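You operate a simulated robot arm through the tools that you are given. There is no shell and no other tool. Be economical: measure what you need, move in short steps, check, and stop when the job is done.

You run a simulated robot arm. Do the job below in one go: nothing can be reset, and whatever is moved stays where it is left.

JOB
Brush the crust off the first stand's ring, then clamp plate 13 there instead.
Fine: ring clamped while it is brushed, then laid beyond the stand; brush back in its hole. Set down upright: wire brush. What is to be rubbed or washed off counts as gone when no trace of it is left.

The check looks at the end state, three seconds after you hand in, the way a careful person would. Anything else that was tipped, shoved, dropped, spilled or broken makes it a failure.

ROBOT AND FRAMES
A 7-joint arm with a two-finger parallel gripper, fixed in place. Base frame: the origin is at the foot of the arm, x ahead of it, y to its left, z up; the work surface is at about z = 0. Units: m, degrees, N and s.
With the tool pointing down near the work surface it reaches from about 0.24 to 0.62 m from the base axis. Its first joint turns from -66.0 to 66.0 degrees. Payload 2.6 kg.
Tool frame: the origin (TCP) lies between the finger pads and is the grasp point; the fingertips stand 0.03 m ahead of it; z points along the fingers, y is the line along which they close. The gripper opens to 0.094 m. The fingers are 0.028 m wide and 0.01 m thick; the gripper's body (0.05 by 0.096 m) begins 0.055 m behind the TCP.
Orientation is that of the tool frame in the base frame, as a unit quaternion [x, y, z, w]. With the fingers straight down and closing along the base's y, the tool's x points along the base's -x, its y along +y and its z along -z.

CONTROLS
- The arm moves only by the tool step_arm. Its argument "steps" is a list of rows, each a list of 6 numbers: the shift along the tool's x, y, z in units of 25 mm (1.0 is 25 mm), then the turn, a rotation vector about the tool's x, y, z in units of 8 degrees (1.0 is 8 degrees). In form: [[x, y, z, ax, ay, az], ...]. A call has 1 to 10 rows; each row shifts and turns the commanded pose from where the row before left it, along the tool's axes as they then stand. "claw" is the gripper command, from -1 (shut) to 1 (fully open), values between in proportion, set as the call begins (left out, the last holds). A call with a number of a shift or a turn outside -1 to 1 is refused whole. Each row takes 0.2 s and may step no farther than 0.05 m and 8.6 degrees from the row before; otherwise, or with a gripper value out of range, the whole call is refused. Where a pose cannot be reached the arm comes as near as it can. A force on the tool above 90 N (or 10 N above the force at the start of the call, whichever is more), or a blocked arm, ends the call early, and 0.2 s more pass. The fingers move at their own pace (about 0.072 m/s each) and stop on an object; they squeeze with about 35 N. The grip force told is the motor's: it shows also when the fingers shut on nothing. Time passes only in rows, and 0.2 s behind the last, so rows that do not move let the fingers close. It gives the time, the measured TCP pose, the force on the tool (base axes), the opening and the grip force at its end, in the units of the frame above (readings bear some noise), with the torque about the TCP (base axes, N m) and any sound that the robot's microphone picked up, and new pictures: "show" is both (left out), scene, wrist or none.
- Cameras (640 x 400 px; columns grow to the right, rows downward): "scene" is fixed at [-0.016, 0.4099, 0.574]; the picture's right is [-1.00, -0.04, 0.00], its down [-0.02, 0.47, -0.88] and it looks along [0.03, -0.88, -0.47] (base axes); focal length 243 px, centre (320, 200). "wrist" rides on the gripper at [0.076, 0.014, -0.102] in the tool frame; the picture's right is [-0.18, 0.98, 0.00], its down [-0.75, -0.14, -0.64] and it looks along [-0.63, -0.12, 0.77] (tool axes); focal length 243 px, centre (320, 200). There is no depth. A picture from a camera that has moved, and an enlarged one, comes with that camera's place and axes in the base frame and with its lens.
- inspect(camera, box): a new picture of the part [left, top, right, bottom] of that camera's present view, enlarged. The clock stands still meanwhile.
- sign_off(): hands the job in; it is judged then, once.

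Go step by step. Nothing tells you positions but the pictures and the camera data: compare them with the known pose of the tool, close in by small moves and look again before you grip or let go. The budget is 120 turns and 200 pictures, counting those below and the enlarged ones. Unless the task says otherwise, let go and move clear before handing in, and close with one line.

The tools are called after "Request:" as a command line: name --pt "numbers of a row" for each row, then --argument value for the rest, lists and objects as JSON in quotes. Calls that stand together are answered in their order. step_arm: Moves the arm, as the interface text tells. Its arguments: {"type":"object","properties":{"steps":{"type":"array","items":{"type":"array","items":{"type":"number"}}},"claw":{"type":"number"},"show":{"type":"string","enum":["both","scene","wrist","none"]}},"required":["steps"]} The other tools are called the same way: inspect (camera, box) takes an enlarged picture of a part of a camera's view; sign_off () hands the job in.

At the start:

```text
time: 0.0
tcp_pos: [0.2954, -0.0151, 0.4624]
orientation: [0.001, 1.0, 0.0, 0.0]
ft_force: [0.2, 0.0, -0.5]
torque: [-0.02, 0.01, 0.0]
width: 0.0937
gripper_force: 0.2
```

scene: 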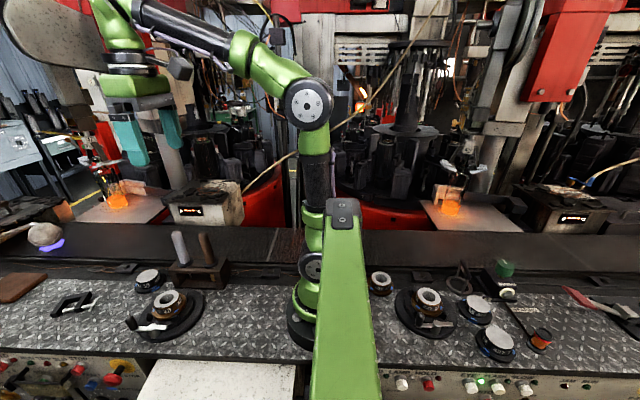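
wrist: 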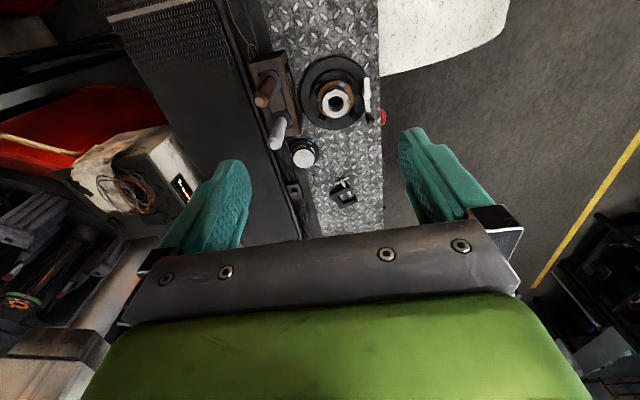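

I see one stand with a ring on the arm's reachable side (about x 0.39, y 0), with a small rack, a capped round object and other items around it. I'll zoom in before moving.

Request:
inspect --camera "scene" --box '[0, 210, 240, 360]'

Request:
inspect --camera "wrist" --box '[230, 20, 410, 220]'

Request:
inspect --camera "scene" --box '[350, 240, 640, 400]'

```text
2.67 times, centred on (120, 285) of scene
camera zoom: at [-0.016, 0.4099, 0.574], right [-1.0, -0.04, 0.0], down [-0.02, 0.47, -0.88], along [0.03, -0.88, -0.47], focal length 647 px, centre (853, -27)
```

zoom: 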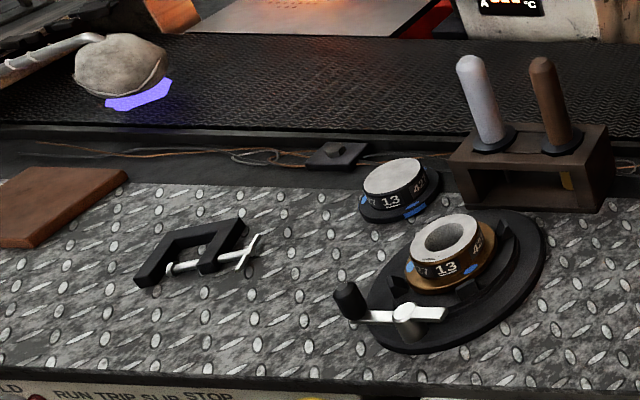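

```text
2.00 times, centred on (320, 120) of wrist
camera zoom: at [0.219, -0.0005, 0.5637], right [0.18, 0.98, 0.0], down [0.75, -0.14, 0.64], along [0.63, -0.12, -0.77], focal length 485 px, centre (320, 360)
```

zoom: 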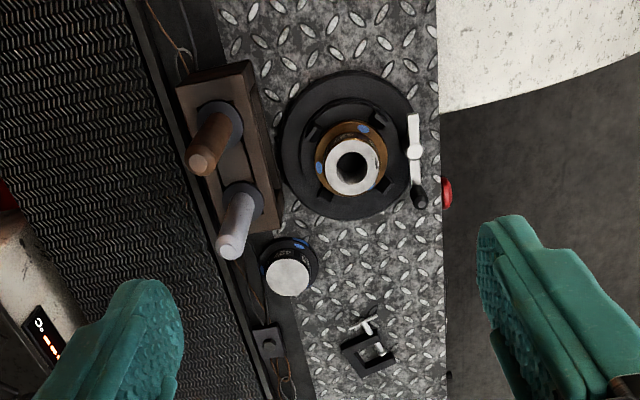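

```text
2.21 times, centred on (495, 320) of scene
camera zoom: at [-0.016, 0.4099, 0.574], right [-1.0, -0.04, 0.0], down [-0.02, 0.47, -0.88], along [0.03, -0.88, -0.47], focal length 536 px, centre (-66, -65)
```

zoom: 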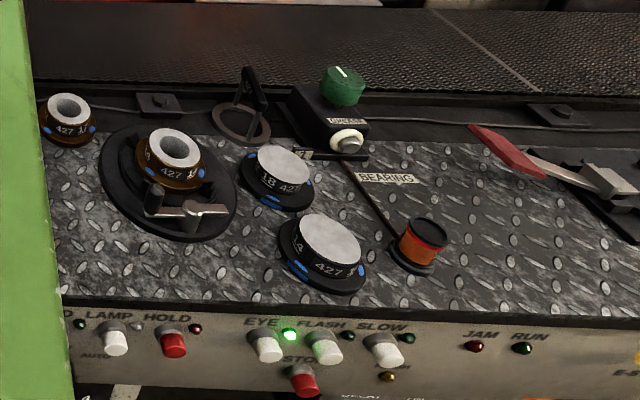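

Request:
inspect --camera "scene" --box '[160, 225, 240, 290]'

Request:
inspect --camera "scene" --box '[115, 260, 215, 345]'

Request:
step_arm --pt "-1 0.4 1 0 0 0" --pt "-0.6 0.4 1 0 0 0" --pt "0 0 1 0 0 0" --pt "0 0 1 0 0 0" --pt "0 0 1 0 0 0" --pt "0 0 1 0 0 0" --pt "0 0 0.5 0 0 0" --show "wrist"

```text
6.15 times, centred on (200, 258) of scene
camera zoom: at [-0.016, 0.4099, 0.574], right [-1.0, -0.04, 0.0], down [-0.02, 0.47, -0.88], along [0.03, -0.88, -0.47], focal length 1494 px, centre (1058, -154)
```

zoom: 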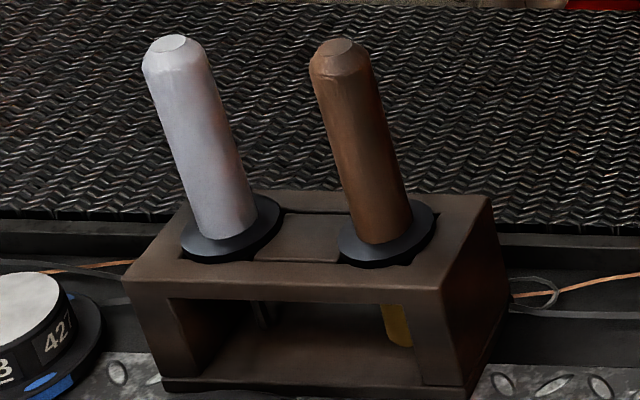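

```text
4.71 times, centred on (165, 302) of scene
camera zoom: at [-0.016, 0.4099, 0.574], right [-1.0, -0.04, 0.0], down [-0.02, 0.47, -0.88], along [0.03, -0.88, -0.47], focal length 1142 px, centre (1049, -282)
```

zoom: 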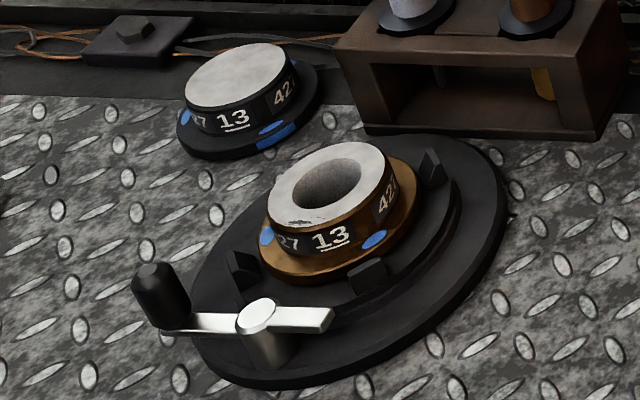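

```text
time: 1.6
tcp_pos: [0.3348, 0.0051, 0.2998]
orientation: [0.0, 1.0, -0.001, -0.001]
ft_force: [0.2, 0.2, 0.1]
torque: [-0.03, 0.0, -0.02]
width: 0.094
gripper_force: 0.0
camera wrist: at [0.2592, 0.02, 0.4013], right [0.18, 0.98, 0.0], down [0.75, -0.14, 0.64], along [0.63, -0.12, -0.77], focal length 243 px, centre (320, 200)
```

wrist: 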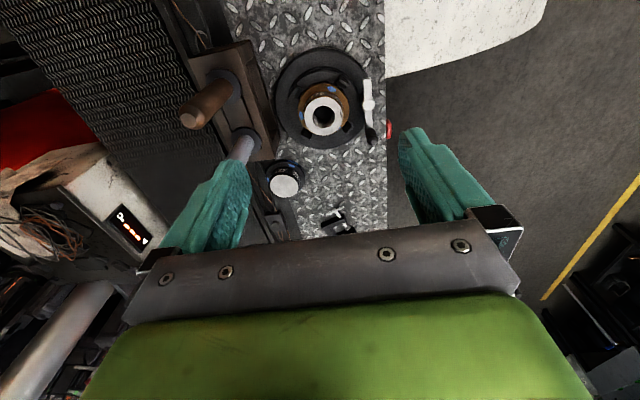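

The rack is behind the stand with two tools, grey and brown handled. Now I move closer over the stand to view the ring, jaws and lever.

Request:
step_arm --pt "1 0.4 1 0 0 0" --pt "1 0.4 1 0 0 0" --pt "1 0 1 0 0 0" --pt "0 0 1 0 0 0" --pt "0 0 0 0 0 0" --show "none"

Request:
inspect --camera "wrist" --box '[120, 50, 480, 275]'

Request:
inspect --camera "wrist" --box '[240, 130, 400, 230]'

```text
time: 2.8
tcp_pos: [0.2613, 0.026, 0.1991]
orientation: [0.0, 1.0, 0.0, 0.0]
ft_force: [-0.4, 0.7, -0.2]
torque: [0.01, 0.0, 0.0]
width: 0.0942
gripper_force: 0.1
```

```text
1.78 times, centred on (300, 162) of wrist
camera zoom: at [0.1845, 0.0404, 0.3007], right [0.18, 0.98, 0.0], down [0.75, -0.14, 0.64], along [0.63, -0.12, -0.77], focal length 431 px, centre (356, 267)
```

zoom: 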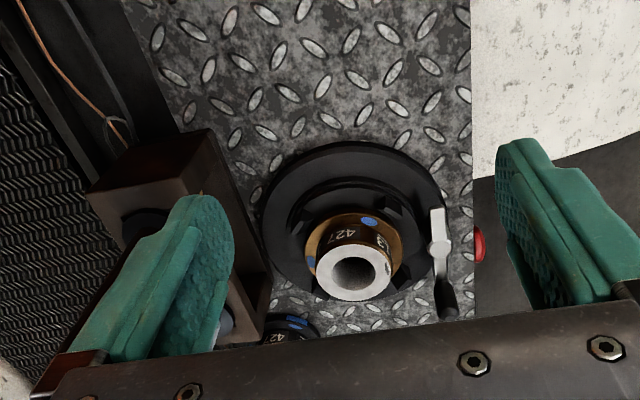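

```text
4.00 times, centred on (320, 180) of wrist
camera zoom: at [0.1845, 0.0404, 0.3007], right [0.18, 0.98, 0.0], down [0.75, -0.14, 0.64], along [0.63, -0.12, -0.77], focal length 970 px, centre (320, 280)
```

zoom: 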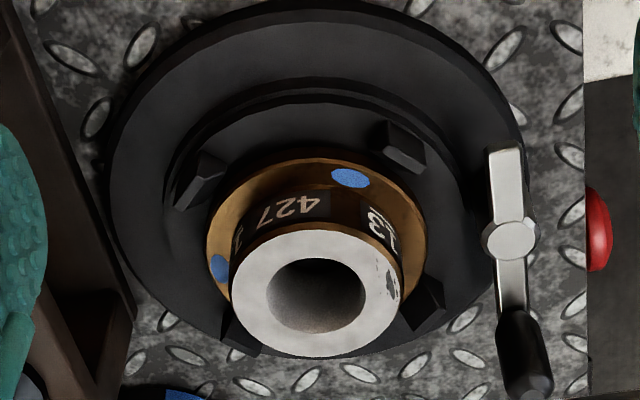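

The crust looks like a dark scab on the ring's top, on its +y side, and the jaws look perhaps slightly open. I'll tilt to look straight down on the stand.

Request:
step_arm --pt "-1 -0.5 0 0 0 0" --pt "-1 -0.5 0 0 0 0" --pt "-1 0 0 0 0 0" --pt "-1 0 0 0 0 0" --pt "-1 0 0 0 0 0" --pt "0 0 0 0 1 0" --pt "0 0 0 0 1 0" --pt "0 0 0 0 1 0" --pt "0 0 0 0 1 0" --pt "0 0 0 0 0.9 0" --show "wrist"

Request:
inspect --camera "wrist" --box '[240, 130, 400, 250]'

```text
time: 5.0
tcp_pos: [0.3856, -0.001, 0.1993]
orientation: [-0.001, 0.942, 0.0, -0.337]
ft_force: [0.9, 0.0, 0.3]
torque: [-0.01, 0.03, -0.01]
width: 0.094
gripper_force: 0.0
camera wrist: at [0.3919, 0.0141, 0.3259], right [0.14, 0.98, -0.12], down [0.99, -0.14, 0.02], along [0.0, -0.12, -0.99], focal length 243 px, centre (320, 200)
```

wrist: 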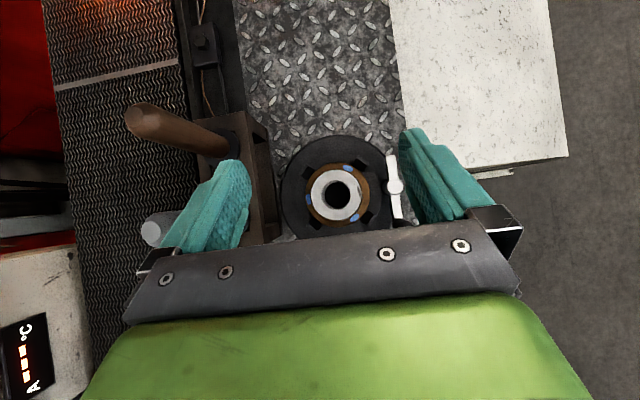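

```text
3.33 times, centred on (320, 190) of wrist
camera zoom: at [0.3919, 0.0141, 0.3259], right [0.14, 0.98, -0.12], down [0.99, -0.14, 0.02], along [0.0, -0.12, -0.99], focal length 809 px, centre (320, 233)
```

zoom: 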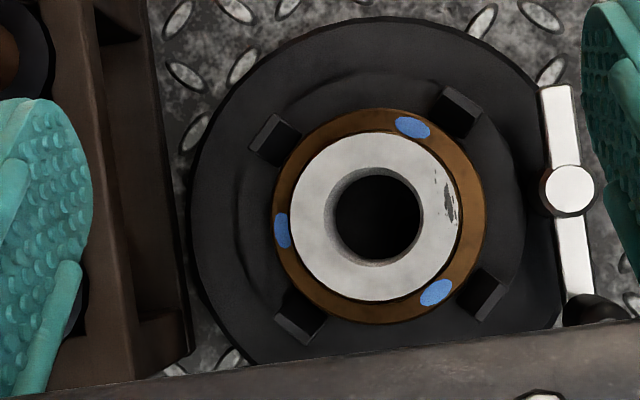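

Request:
inspect --camera "wrist" --box '[300, 150, 380, 220]'

Request:
inspect --camera "scene" --box '[140, 280, 200, 325]'

Request:
inspect --camera "scene" --box '[390, 280, 460, 340]'

```text
5.71 times, centred on (340, 185) of wrist
camera zoom: at [0.3919, 0.0141, 0.3259], right [0.14, 0.98, -0.12], down [0.99, -0.14, 0.02], along [0.0, -0.12, -0.99], focal length 1386 px, centre (206, 286)
```

zoom: 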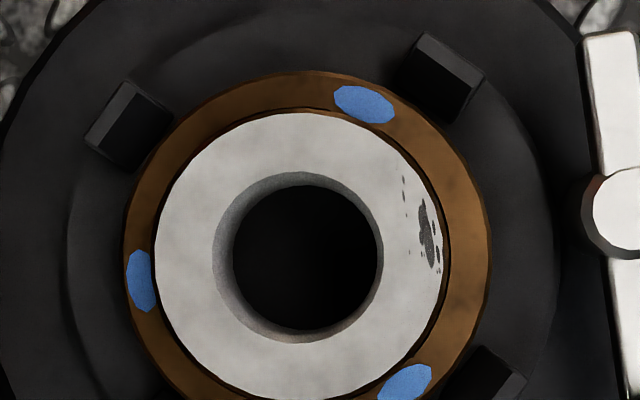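

```text
8.89 times, centred on (170, 302) of scene
camera zoom: at [-0.016, 0.4099, 0.574], right [-1.0, -0.04, 0.0], down [-0.02, 0.47, -0.88], along [0.03, -0.88, -0.47], focal length 2158 px, centre (1653, -711)
```

zoom: 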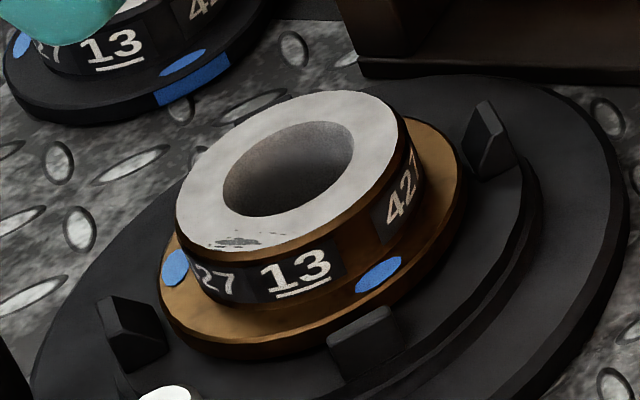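

```text
6.67 times, centred on (425, 310) of scene
camera zoom: at [-0.016, 0.4099, 0.574], right [-1.0, -0.04, 0.0], down [-0.02, 0.47, -0.88], along [0.03, -0.88, -0.47], focal length 1619 px, centre (-380, -533)
```

zoom: 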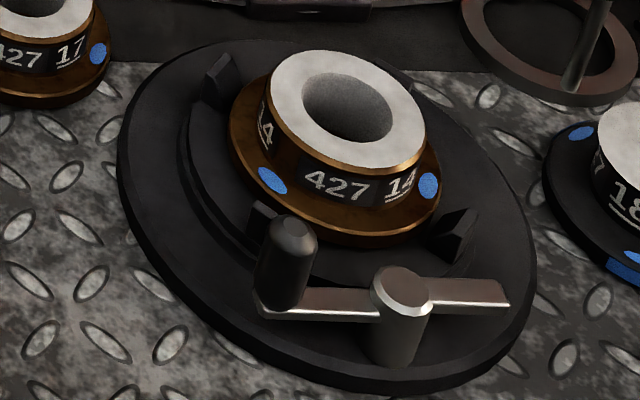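

The top-down view shows a visible gap between jaws and ring, so the jaws are open; I need to turn the lever (pivot ≈ (0.389, 0.065), knob ≈ (0.443, 0.064)). I return upright and hover above the knob with a narrow opening.

Request:
step_arm --pt "0 0 0 0 -1 0" --pt "0 0 0 0 -1 0" --pt "0 0 0 0 -1 0" --pt "0 0 0 0 -1 0" --pt "0 0 0 0 -0.9 0" --pt "-1 0.9 0 0 0 0" --pt "-1 0.9 0.5 0 0 0" --pt "-0.3 0.8 1 0 0 0" --pt "0 0 1 0 0 0" --pt "0 0 0.8 0 0 0" --claw -0.3

Request:
inspect --camera "wrist" --box '[220, 120, 420, 270]'

Request:
inspect --camera "scene" --box '[90, 230, 210, 340]'

```text
time: 7.2
tcp_pos: [0.444, 0.0631, 0.1162]
orientation: [-0.001, 1.0, 0.001, 0.0]
ft_force: [0.8, -0.1, 0.1]
torque: [-0.04, 0.04, 0.01]
width: 0.0327
gripper_force: 0.0
camera wrist: at [0.3668, 0.0787, 0.2182], right [0.18, 0.98, 0.0], down [0.75, -0.14, 0.64], along [0.63, -0.12, -0.77], focal length 243 px, centre (320, 200)
```

scene: 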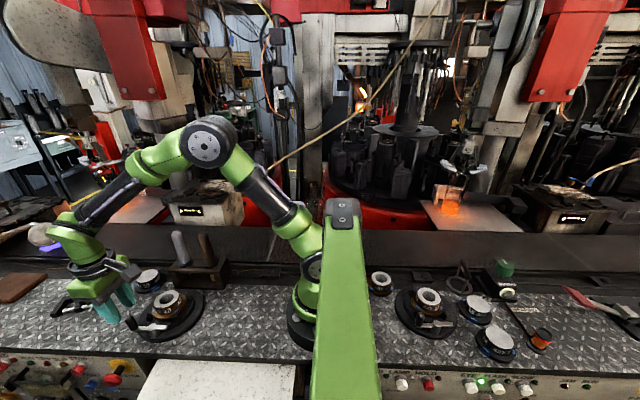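
wrist: 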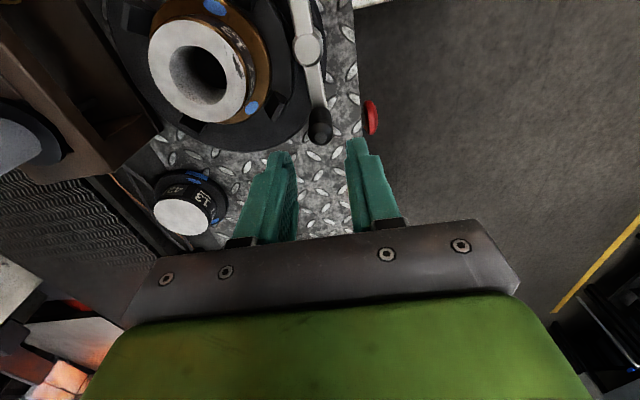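

```text
2.67 times, centred on (320, 195) of wrist
camera zoom: at [0.3668, 0.0787, 0.2182], right [0.18, 0.98, 0.0], down [0.75, -0.14, 0.64], along [0.63, -0.12, -0.77], focal length 647 px, centre (320, 213)
```

zoom: 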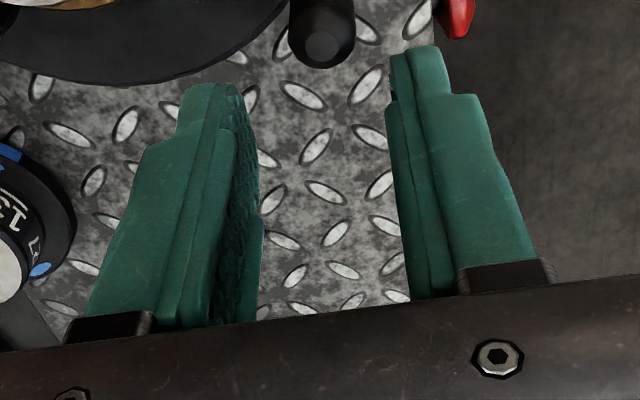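

```text
3.64 times, centred on (150, 285) of scene
camera zoom: at [-0.016, 0.4099, 0.574], right [-1.0, -0.04, 0.0], down [-0.02, 0.47, -0.88], along [0.03, -0.88, -0.47], focal length 883 px, centre (938, -109)
```

zoom: 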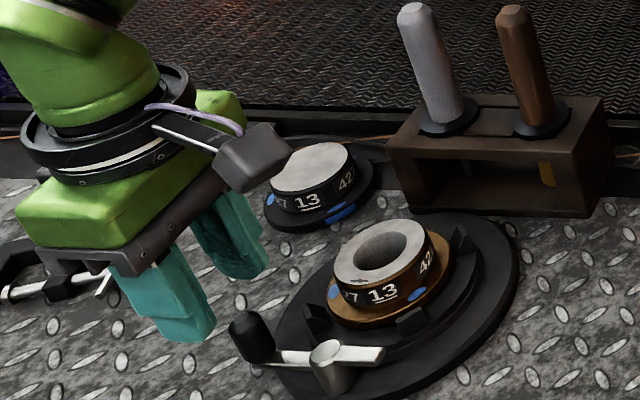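

Request:
step_arm --pt "0.2 0 0.8 0 0 0" --pt "0 0 0.7 0 0 0" --pt "0 0 0 0 0 0" --show "none"

Request:
inspect --camera "wrist" --box '[220, 120, 420, 270]'

Request:
inspect --camera "scene" --box '[90, 260, 190, 340]'

```text
time: 8.0
tcp_pos: [0.4371, 0.0657, 0.0785]
orientation: [-0.001, 1.0, 0.0, 0.0]
ft_force: [-0.6, 0.6, -0.2]
torque: [0.0, 0.0, -0.02]
width: 0.0329
gripper_force: 0.0
```

```text
2.67 times, centred on (320, 195) of wrist
camera zoom: at [0.3611, 0.0804, 0.1806], right [0.18, 0.98, 0.0], down [0.75, -0.14, 0.64], along [0.63, -0.12, -0.77], focal length 647 px, centre (320, 213)
```

zoom: 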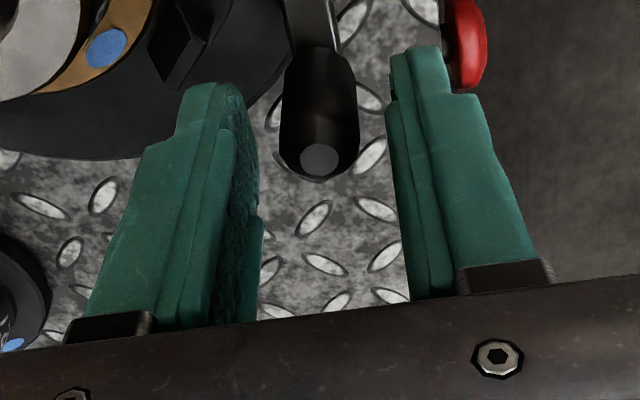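

```text
5.00 times, centred on (140, 300) of scene
camera zoom: at [-0.016, 0.4099, 0.574], right [-1.0, -0.04, 0.0], down [-0.02, 0.47, -0.88], along [0.03, -0.88, -0.47], focal length 1214 px, centre (1220, -300)
```

zoom: 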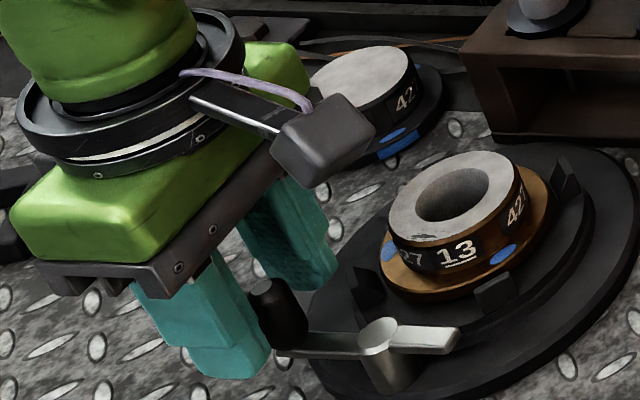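

Request:
step_arm --pt "0 0 0 0 0 0" --pt "0 0 0 0 0 0" --pt "0 0 0 0 0 0" --claw -1 --show "none"

Request:
inspect --camera "wrist" --box '[180, 50, 420, 230]'

```text
time: 8.8
tcp_pos: [0.4376, 0.0662, 0.0787]
orientation: [0.0, 1.0, 0.0, 0.0]
ft_force: [1.9, 4.0, -5.2]
torque: [0.07, -0.27, -0.01]
width: 0.0163
gripper_force: 44.9
```

```text
2.22 times, centred on (300, 140) of wrist
camera zoom: at [0.3612, 0.0807, 0.1808], right [0.18, 0.98, 0.0], down [0.75, -0.14, 0.64], along [0.63, -0.12, -0.77], focal length 539 px, centre (364, 333)
```

zoom: 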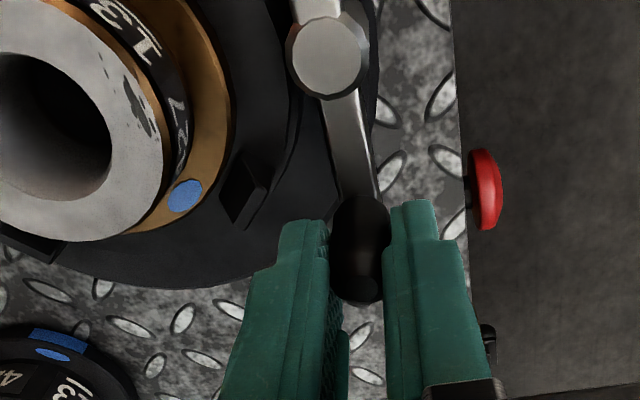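

Knob gripped (16 mm). I try swinging the lever outward (+y) by 16° and check the force and jaws.

Request:
step_arm --pt "0.019 0.273 0 0 0 -1" --pt "0.019 0.273 0 0 0 -1" --pt "0 0 0 0 0 0" --show "none"

Request:
inspect --camera "wrist" --box '[160, 30, 420, 230]'

Request:
inspect --camera "scene" --box '[110, 270, 200, 340]'

```text
time: 9.6
tcp_pos: [0.4354, 0.0782, 0.0791]
orientation: [-0.14, 0.99, 0.0, 0.001]
ft_force: [1.3, 0.9, 0.4]
torque: [-0.02, 0.08, -0.03]
width: 0.0163
gripper_force: 45.5
```

```text
2.00 times, centred on (290, 130) of wrist
camera zoom: at [0.3583, 0.0715, 0.1807], right [-0.1, 1.0, 0.0], down [0.76, 0.07, 0.64], along [0.64, 0.06, -0.77], focal length 485 px, centre (380, 340)
```

zoom: 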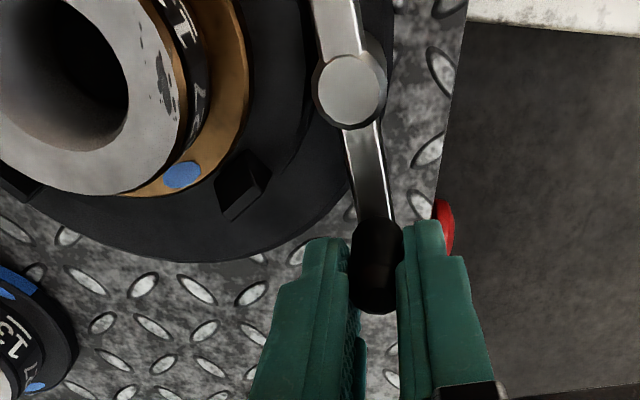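

```text
5.71 times, centred on (155, 305) of scene
camera zoom: at [-0.016, 0.4099, 0.574], right [-1.0, -0.04, 0.0], down [-0.02, 0.47, -0.88], along [0.03, -0.88, -0.47], focal length 1387 px, centre (1263, -400)
```

zoom: 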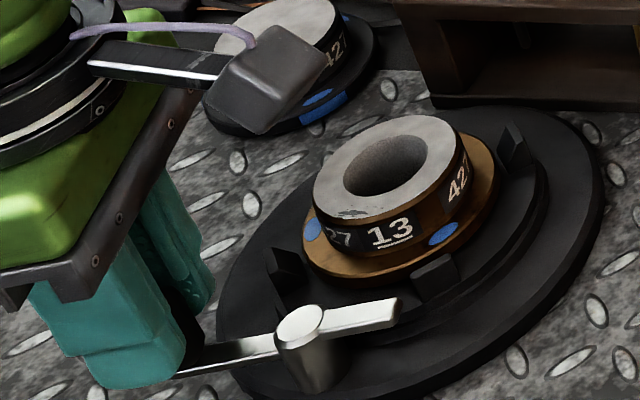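

The lever turns freely outward. I continue about 40° more and compare the jaws.

Request:
step_arm --pt "0.019 0.273 0 0 0 -1" --pt "0.019 0.273 0 0 0 -1" --pt "0.019 0.273 0 0 0 -1" --pt "0.019 0.273 0 0 0 -1" --pt "0.019 0.273 0 0 0 -1" --pt "0 0 0 0 0 0" --show "none"

Request:
inspect --camera "wrist" --box '[160, 30, 420, 230]'

Request:
inspect --camera "scene" --box '[110, 270, 200, 340]'

```text
time: 11.0
tcp_pos: [0.4168, 0.1041, 0.0782]
orientation: [-0.47, 0.883, -0.001, 0.0]
ft_force: [3.5, -4.2, 1.1]
torque: [-0.43, 0.08, 0.26]
width: 0.016
gripper_force: 45.2
```

```text
2.00 times, centred on (290, 130) of wrist
camera zoom: at [0.3623, 0.0504, 0.1808], right [-0.71, 0.7, 0.0], down [0.54, 0.55, 0.64], along [0.45, 0.46, -0.77], focal length 485 px, centre (380, 340)
```

zoom: 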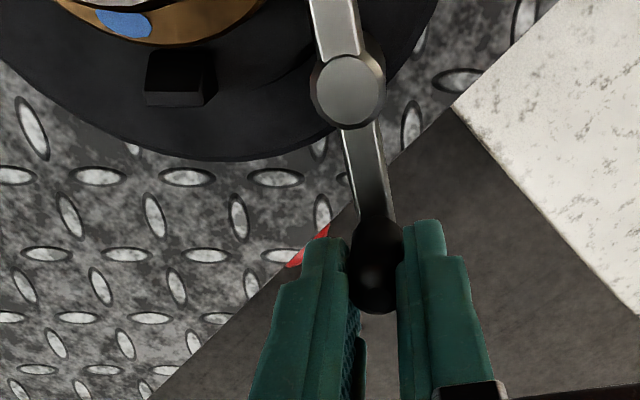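

```text
5.71 times, centred on (155, 305) of scene
camera zoom: at [-0.016, 0.4099, 0.574], right [-1.0, -0.04, 0.0], down [-0.02, 0.47, -0.88], along [0.03, -0.88, -0.47], focal length 1387 px, centre (1263, -400)
```

zoom: 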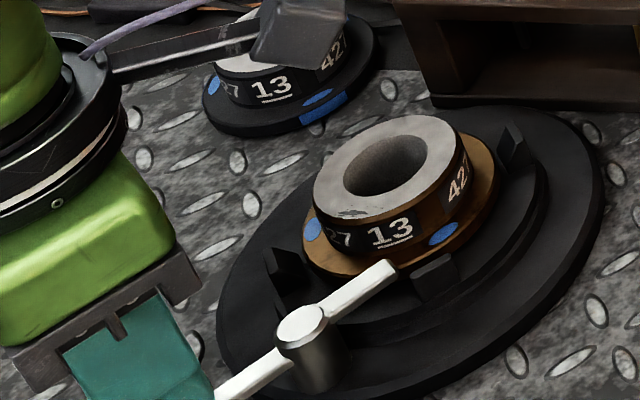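

Request:
step_arm --pt "0.019 0.273 0 0 0 -1" --pt "0.019 0.273 0 0 0 -1" --pt "0.019 0.273 0 0 0 -1" --pt "0.019 0.273 0 0 0 -1" --pt "0 0 0 0 0 0" --show "none"

Request:
inspect --camera "wrist" --box '[160, 0, 420, 230]'

Request:
inspect --camera "scene" --box '[110, 270, 200, 340]'

```text
time: 12.2
tcp_pos: [0.39, 0.1131, 0.0788]
orientation: [-0.696, 0.718, 0.0, 0.001]
ft_force: [2.3, -5.2, -0.2]
torque: [-0.26, -0.09, 0.12]
width: 0.0164
gripper_force: 45.4
```

```text
1.74 times, centred on (290, 115) of wrist
camera zoom: at [0.3738, 0.0385, 0.1808], right [-0.98, 0.22, 0.0], down [0.17, 0.75, 0.64], along [0.14, 0.63, -0.77], focal length 422 px, centre (372, 348)
```

zoom: 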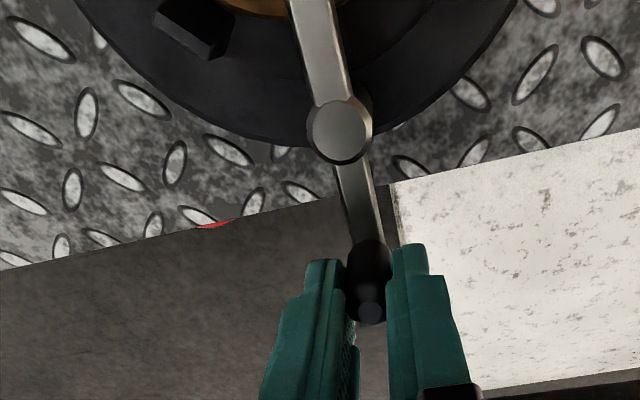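

```text
5.71 times, centred on (155, 305) of scene
camera zoom: at [-0.016, 0.4099, 0.574], right [-1.0, -0.04, 0.0], down [-0.02, 0.47, -0.88], along [0.03, -0.88, -0.47], focal length 1387 px, centre (1263, -400)
```

zoom: 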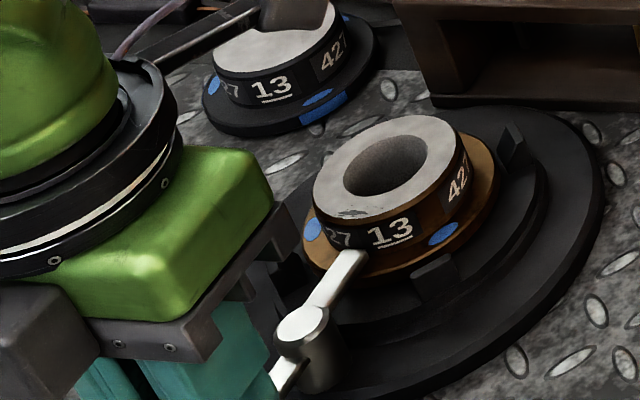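

Request:
inspect --camera "scene" --box '[140, 280, 200, 325]'

```text
8.89 times, centred on (170, 302) of scene
camera zoom: at [-0.016, 0.4099, 0.574], right [-1.0, -0.04, 0.0], down [-0.02, 0.47, -0.88], along [0.03, -0.88, -0.47], focal length 2158 px, centre (1653, -711)
```

zoom: 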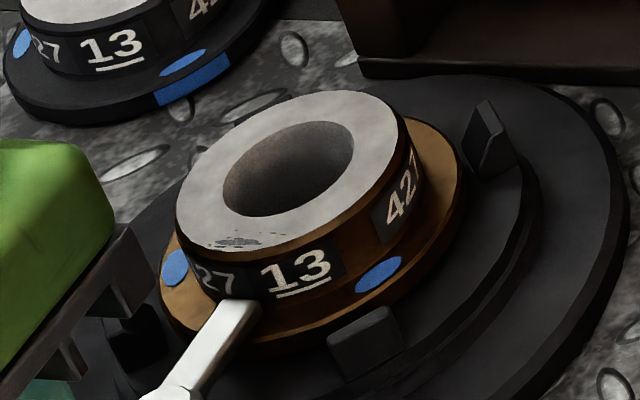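

The four blocks did not move at all, so they look like fixed locators; the lever's short end now reaches over the ring's flange, which would be the clamp. I probe a little further to feel for a stop.

Request:
step_arm --pt "0.019 0.273 0 0 0 -1" --pt "0 0 0 0 0 0" --show "none"

Request:
inspect --camera "scene" --box '[140, 280, 200, 325]'

Request:
inspect --camera "wrist" --box '[200, 0, 360, 120]'

```text
time: 12.8
tcp_pos: [0.3891, 0.1144, 0.0792]
orientation: [0.745, -0.667, 0.006, -0.006]
ft_force: [47.3, 1.8, -29.3]
torque: [-0.06, -0.02, 0.23]
width: 0.0167
gripper_force: 45.0
```

```text
8.89 times, centred on (170, 302) of scene
camera zoom: at [-0.0158, 0.4099, 0.5739], right [-1.0, -0.04, 0.0], down [-0.02, 0.47, -0.88], along [0.03, -0.88, -0.47], focal length 2158 px, centre (1653, -711)
```

zoom: 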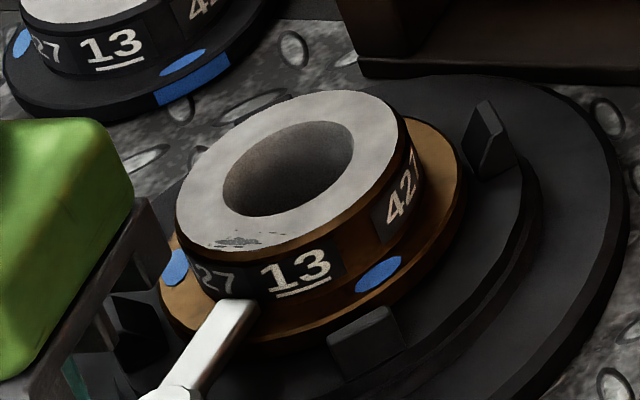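

```text
3.33 times, centred on (280, 60) of wrist
camera zoom: at [0.3814, 0.0364, 0.1816], right [-1.0, 0.07, -0.02], down [0.05, 0.76, 0.64], along [0.06, 0.64, -0.76], focal length 809 px, centre (453, 667)
```

zoom: 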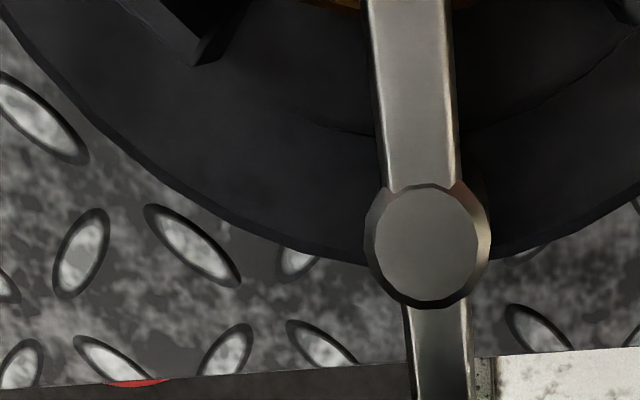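

A hard stop at 90°: the clamp bar is over the flange, so the ring is clamped. I relax, release the knob, lift off and check the lever stays.

Request:
step_arm --pt "0.019 -0.273 0 0 0 1" --pt "0 0 0 0 0 0" --show "none"

Request:
step_arm --pt "0 0 0 0 0 0" --pt "0 0 0 0 0 0" --pt "0 0 -1 0 0 0" --pt "0 0 -1 0 0 0" --pt "0 0 -1 0 0 0" --pt "0 0 -1 0 0 0" --pt "0 0 -1 0 0 0" --claw -0.3

```text
time: 13.4
tcp_pos: [0.3899, 0.1145, 0.0805]
orientation: [-0.695, 0.719, 0.001, 0.001]
ft_force: [1.0, -6.3, 23.5]
torque: [0.05, -0.07, 0.01]
width: 0.0162
gripper_force: 44.6
```

```text
time: 15.0
tcp_pos: [0.3927, 0.1124, 0.2055]
orientation: [-0.695, 0.719, 0.0, 0.0]
ft_force: [0.4, -0.3, -0.2]
torque: [-0.01, -0.03, -0.03]
width: 0.0329
gripper_force: 0.0
camera wrist: at [0.3745, 0.0365, 0.3063], right [-0.98, 0.22, 0.0], down [0.17, 0.75, 0.64], along [0.14, 0.63, -0.77], focal length 243 px, centre (320, 200)
```

scene: 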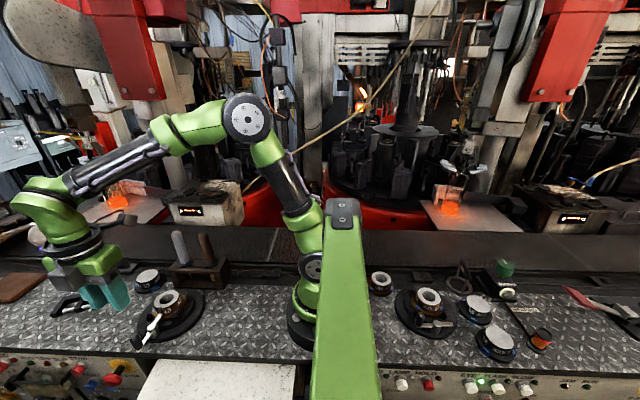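
wrist: 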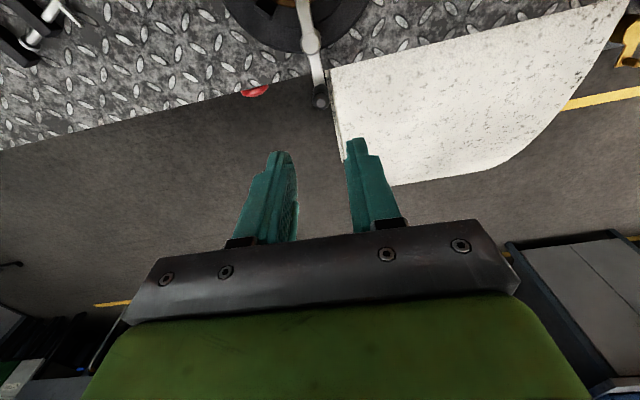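

The lever stays at the stop. Now I need to tell which rack tool is the wire brush; I zoom in tightly on the rack.

Request:
inspect --camera "scene" --box '[170, 255, 230, 295]'

Request:
inspect --camera "scene" --box '[188, 265, 218, 285]'

```text
10.00 times, centred on (200, 275) of scene
camera zoom: at [-0.0159, 0.4099, 0.574], right [-1.0, -0.04, 0.0], down [-0.02, 0.47, -0.88], along [0.03, -0.88, -0.47], focal length 2428 px, centre (1520, -550)
```

zoom: 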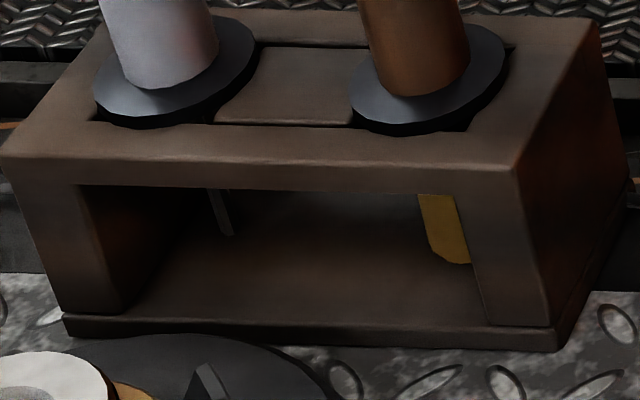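

```text
16.00 times, centred on (203, 275) of scene
camera zoom: at [-0.0159, 0.4099, 0.574], right [-1.0, -0.04, 0.0], down [-0.02, 0.47, -0.88], along [0.03, -0.88, -0.47], focal length 3885 px, centre (2192, -1000)
```

zoom: 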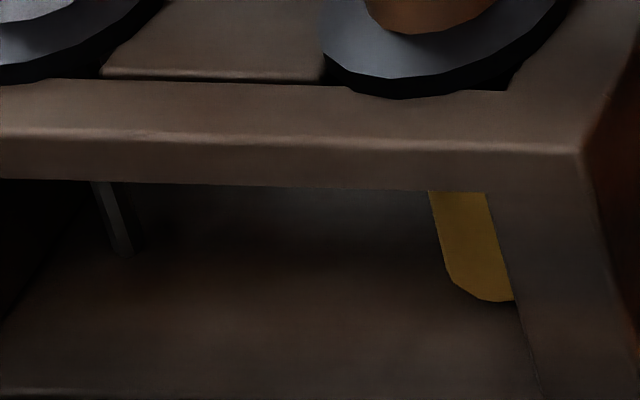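

The brown-handled tool has a yellow brass head with a rounded end, the grey one only a thin rod; so the brown one (≈(0.325, −0.117)) is the wire brush. I rise and turn back toward it.

Request:
step_arm --pt "0 0 -0.4 0 0 1" --pt "0 0 -0.4 0 0 1" --pt "0 0 -0.4 0 0 1" --pt "0 0 -0.4 0 0 1" --pt "0 0 -0.4 0 0 1" --pt "0 0 -0.4 0 0 1" --pt "0 0 -0.4 0 0 1" --pt "0 0 -0.4 0 0 1" --pt "0 0 -0.4 0 0 1" --pt "0 0 -0.4 0 0 1" --show "none" --claw 0

Request:
step_arm --pt "0 0 0 0 0 1" --pt "1 -1 0 0 0 0" --pt "1 -1 0 0 0 0" --pt "0.7 -1 0 0 0 0" --pt "0 -1 0 0 0 0" --pt "0 -1 0 0 0 0" --pt "0 -1 0 0 0 0" --pt "0 -1 0 0 0 0" --pt "0 -1 0 0 0 0" --pt "0 -0.9 0 0 0 0"

Request:
inspect --camera "wrist" --box '[200, 50, 420, 260]'

```text
time: 17.2
tcp_pos: [0.3902, 0.1131, 0.3053]
orientation: [-0.069, 0.998, 0.0, 0.0]
ft_force: [-0.2, 0.4, 0.4]
torque: [0.0, 0.01, 0.01]
width: 0.0469
gripper_force: 0.0
```

```text
time: 19.4
tcp_pos: [0.325, -0.108, 0.3057]
orientation: [0.0, 1.0, 0.0, 0.0]
ft_force: [-0.6, 1.1, 0.3]
torque: [-0.02, 0.04, -0.01]
width: 0.0469
gripper_force: 0.1
camera wrist: at [0.2476, -0.0938, 0.4075], right [0.18, 0.98, 0.0], down [0.75, -0.14, 0.64], along [0.63, -0.12, -0.77], focal length 243 px, centre (320, 200)
```

scene: 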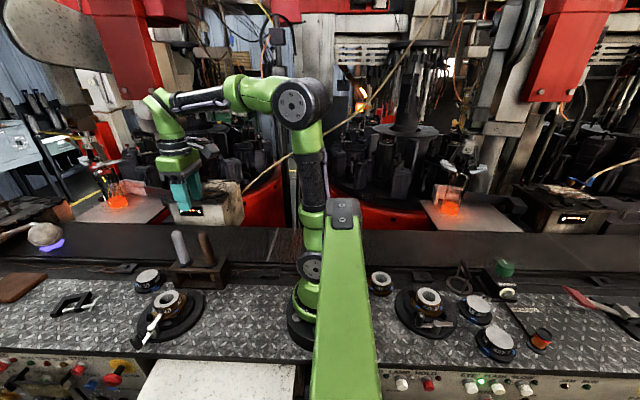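
wrist: 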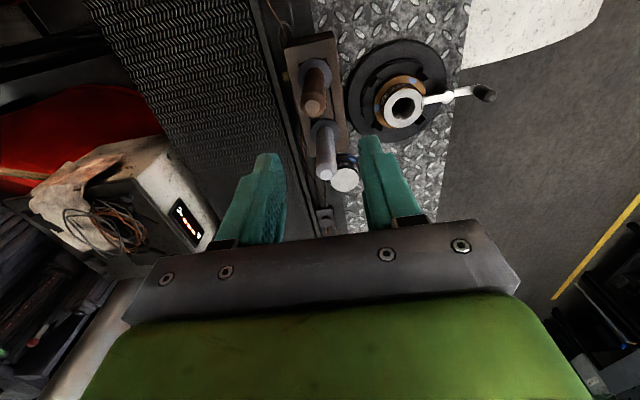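

```text
1.90 times, centred on (310, 155) of wrist
camera zoom: at [0.2476, -0.0938, 0.4075], right [0.18, 0.98, 0.0], down [0.75, -0.14, 0.64], along [0.63, -0.12, -0.77], focal length 462 px, centre (339, 286)
```

zoom: 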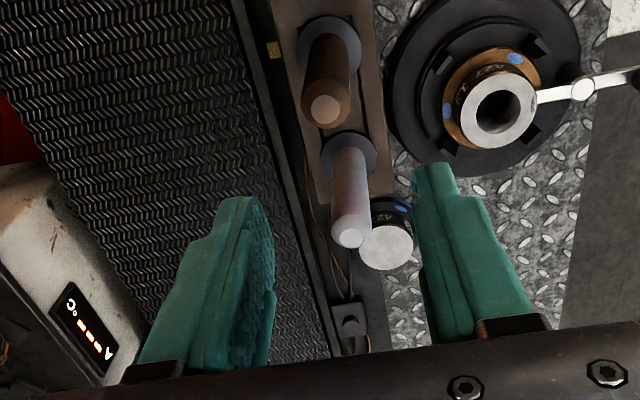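

Request:
step_arm --pt "0.16 -0.2 1 0 0 0" --pt "0 0 1 0 0 0" --pt "0 0 1 0 0 0" --pt "0 0 0.2 0 0 0" --show "none"

Request:
inspect --camera "wrist" --box '[200, 80, 420, 260]'

Request:
inspect --camera "scene" --box '[140, 160, 240, 290]'

```text
time: 20.4
tcp_pos: [0.3176, -0.112, 0.2242]
orientation: [-0.001, 1.0, 0.0, 0.0]
ft_force: [-0.5, -0.6, 0.1]
torque: [-0.01, 0.0, -0.01]
width: 0.047
gripper_force: 0.1
```

```text
2.22 times, centred on (310, 170) of wrist
camera zoom: at [0.2419, -0.098, 0.3257], right [0.18, 0.98, 0.0], down [0.75, -0.14, 0.64], along [0.63, -0.12, -0.77], focal length 539 px, centre (342, 267)
```

zoom: 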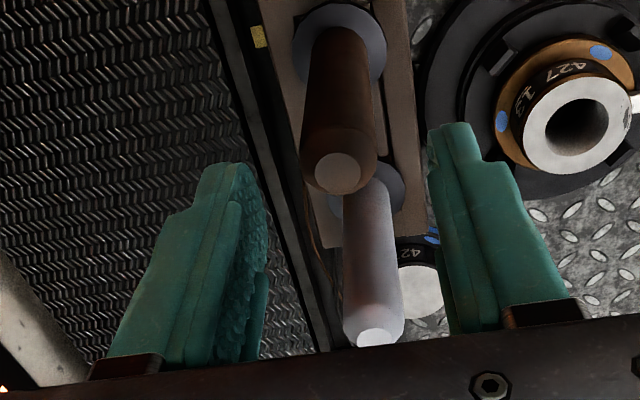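

```text
3.08 times, centred on (190, 225) of scene
camera zoom: at [-0.016, 0.4099, 0.574], right [-1.0, -0.04, 0.0], down [-0.02, 0.47, -0.88], along [0.03, -0.88, -0.47], focal length 747 px, centre (720, 123)
```

zoom: 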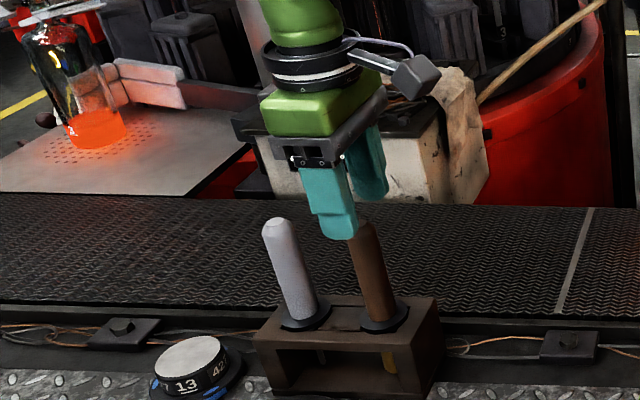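

Request:
step_arm --pt "-0.12 -0.1 1 0 0 0" --pt "0 0 1 0 0 0" --pt "0 0 0.9 0 0 0" --pt "0 0 0 0 0 0" --show "none"

Request:
inspect --camera "wrist" --box '[200, 80, 420, 260]'

Request:
step_arm --pt "0 0 0 0 0 0" --pt "0 0 0 0 0 0" --pt "0 0 0 0 0 0" --claw -1 --show "wrist"

```text
time: 21.4
tcp_pos: [0.3212, -0.1167, 0.1526]
orientation: [0.0, 1.0, 0.0, 0.0]
ft_force: [0.2, -0.2, 0.3]
torque: [0.01, -0.02, -0.04]
width: 0.0468
gripper_force: 0.2
```

```text
2.22 times, centred on (310, 170) of wrist
camera zoom: at [0.2449, -0.1017, 0.2538], right [0.18, 0.98, 0.0], down [0.75, -0.14, 0.64], along [0.63, -0.12, -0.77], focal length 539 px, centre (342, 267)
```

zoom: 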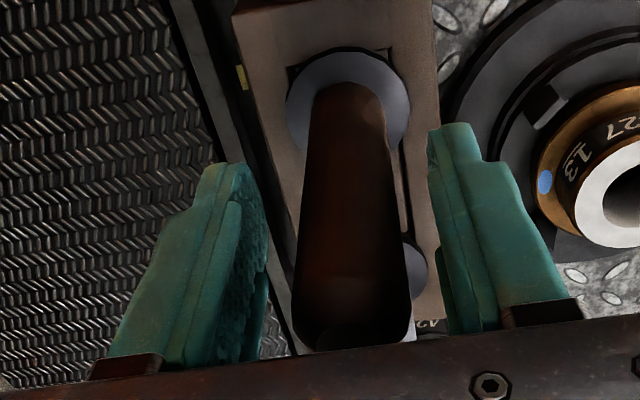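

```text
time: 22.2
tcp_pos: [0.3205, -0.1168, 0.1526]
orientation: [-0.001, 1.0, -0.001, 0.0]
ft_force: [-0.9, -0.3, -0.4]
torque: [-0.01, 0.0, -0.03]
width: 0.0241
gripper_force: 34.9
camera wrist: at [0.2449, -0.1016, 0.254], right [0.18, 0.98, 0.0], down [0.75, -0.14, 0.64], along [0.63, -0.12, -0.77], focal length 243 px, centre (320, 200)
```

wrist: 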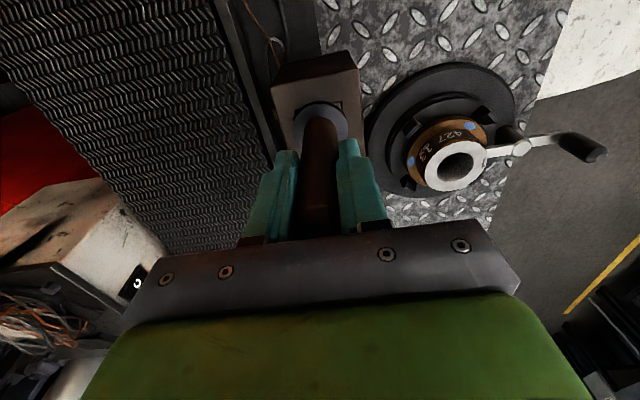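

Brush gripped at TCP (0.3207, −0.1167, 0.1526). I lift it straight out and look at its head.

Request:
step_arm --pt "0 0 -0.5 0 0 0" --pt "0 0 -1 0 0 0" --pt "0 0 -1 0 0 0" --pt "0 0 -1 0 0 0" --pt "0 0 -1 0 0 0" --pt "0 0 -1 0 0 0" --pt "0 0 -0.5 0 0 0" --pt "0 0 0 0 0 0"

Request:
inspect --camera "scene" --box '[140, 150, 240, 290]'

Request:
inspect --camera "wrist" --box '[220, 80, 400, 240]'

```text
time: 24.0
tcp_pos: [0.3233, -0.1153, 0.3013]
orientation: [0.0, 1.0, 0.0, 0.0]
ft_force: [0.6, 0.3, -1.9]
torque: [0.01, 0.03, 0.0]
width: 0.0238
gripper_force: 34.5
camera wrist: at [0.2455, -0.1005, 0.4025], right [0.18, 0.98, 0.0], down [0.75, -0.14, 0.64], along [0.63, -0.12, -0.77], focal length 243 px, centre (320, 200)
```

scene: 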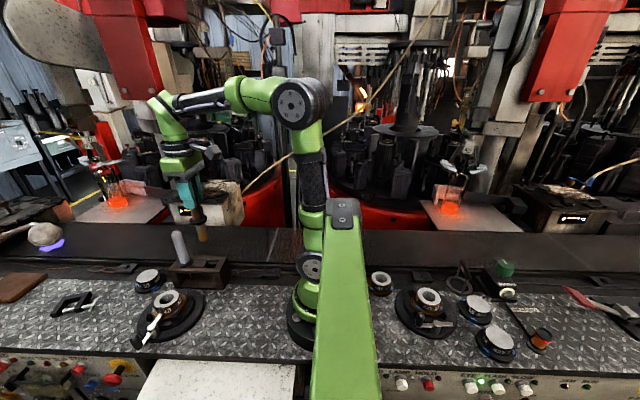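
wrist: 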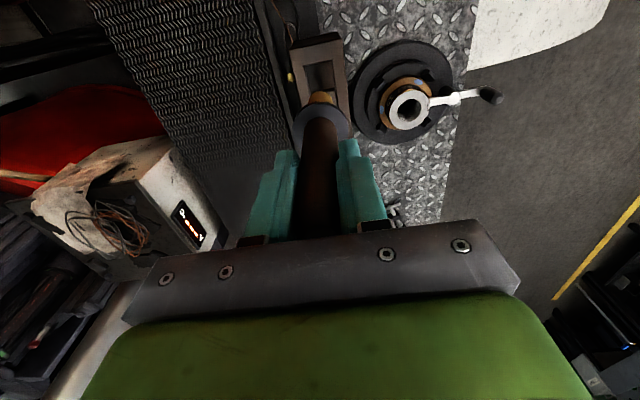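

```text
2.86 times, centred on (190, 220) of scene
camera zoom: at [-0.0159, 0.4099, 0.574], right [-1.0, -0.04, 0.0], down [-0.02, 0.47, -0.88], along [0.03, -0.88, -0.47], focal length 694 px, centre (691, 143)
```

zoom: 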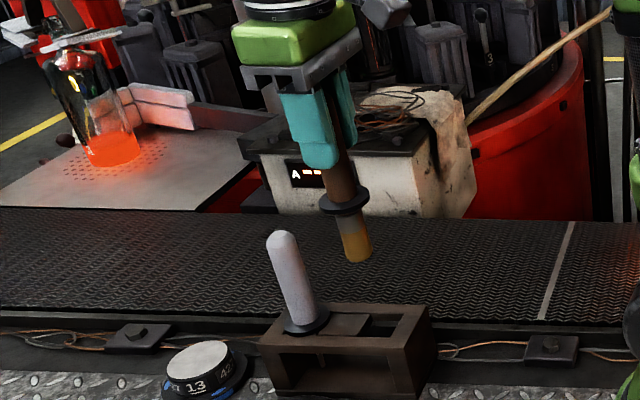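

```text
2.50 times, centred on (310, 160) of wrist
camera zoom: at [0.2455, -0.1005, 0.4025], right [0.18, 0.98, 0.0], down [0.75, -0.14, 0.64], along [0.63, -0.12, -0.77], focal length 606 px, centre (345, 300)
```

zoom: 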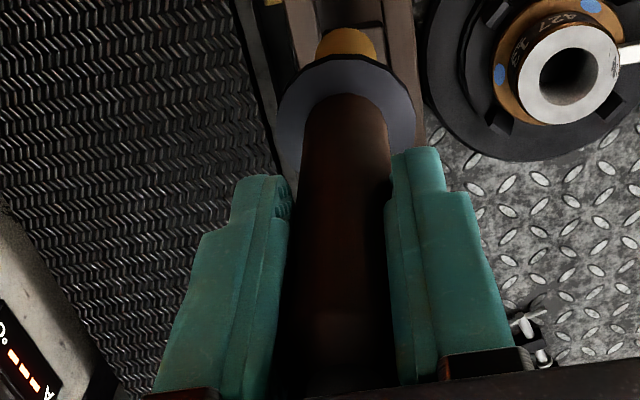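

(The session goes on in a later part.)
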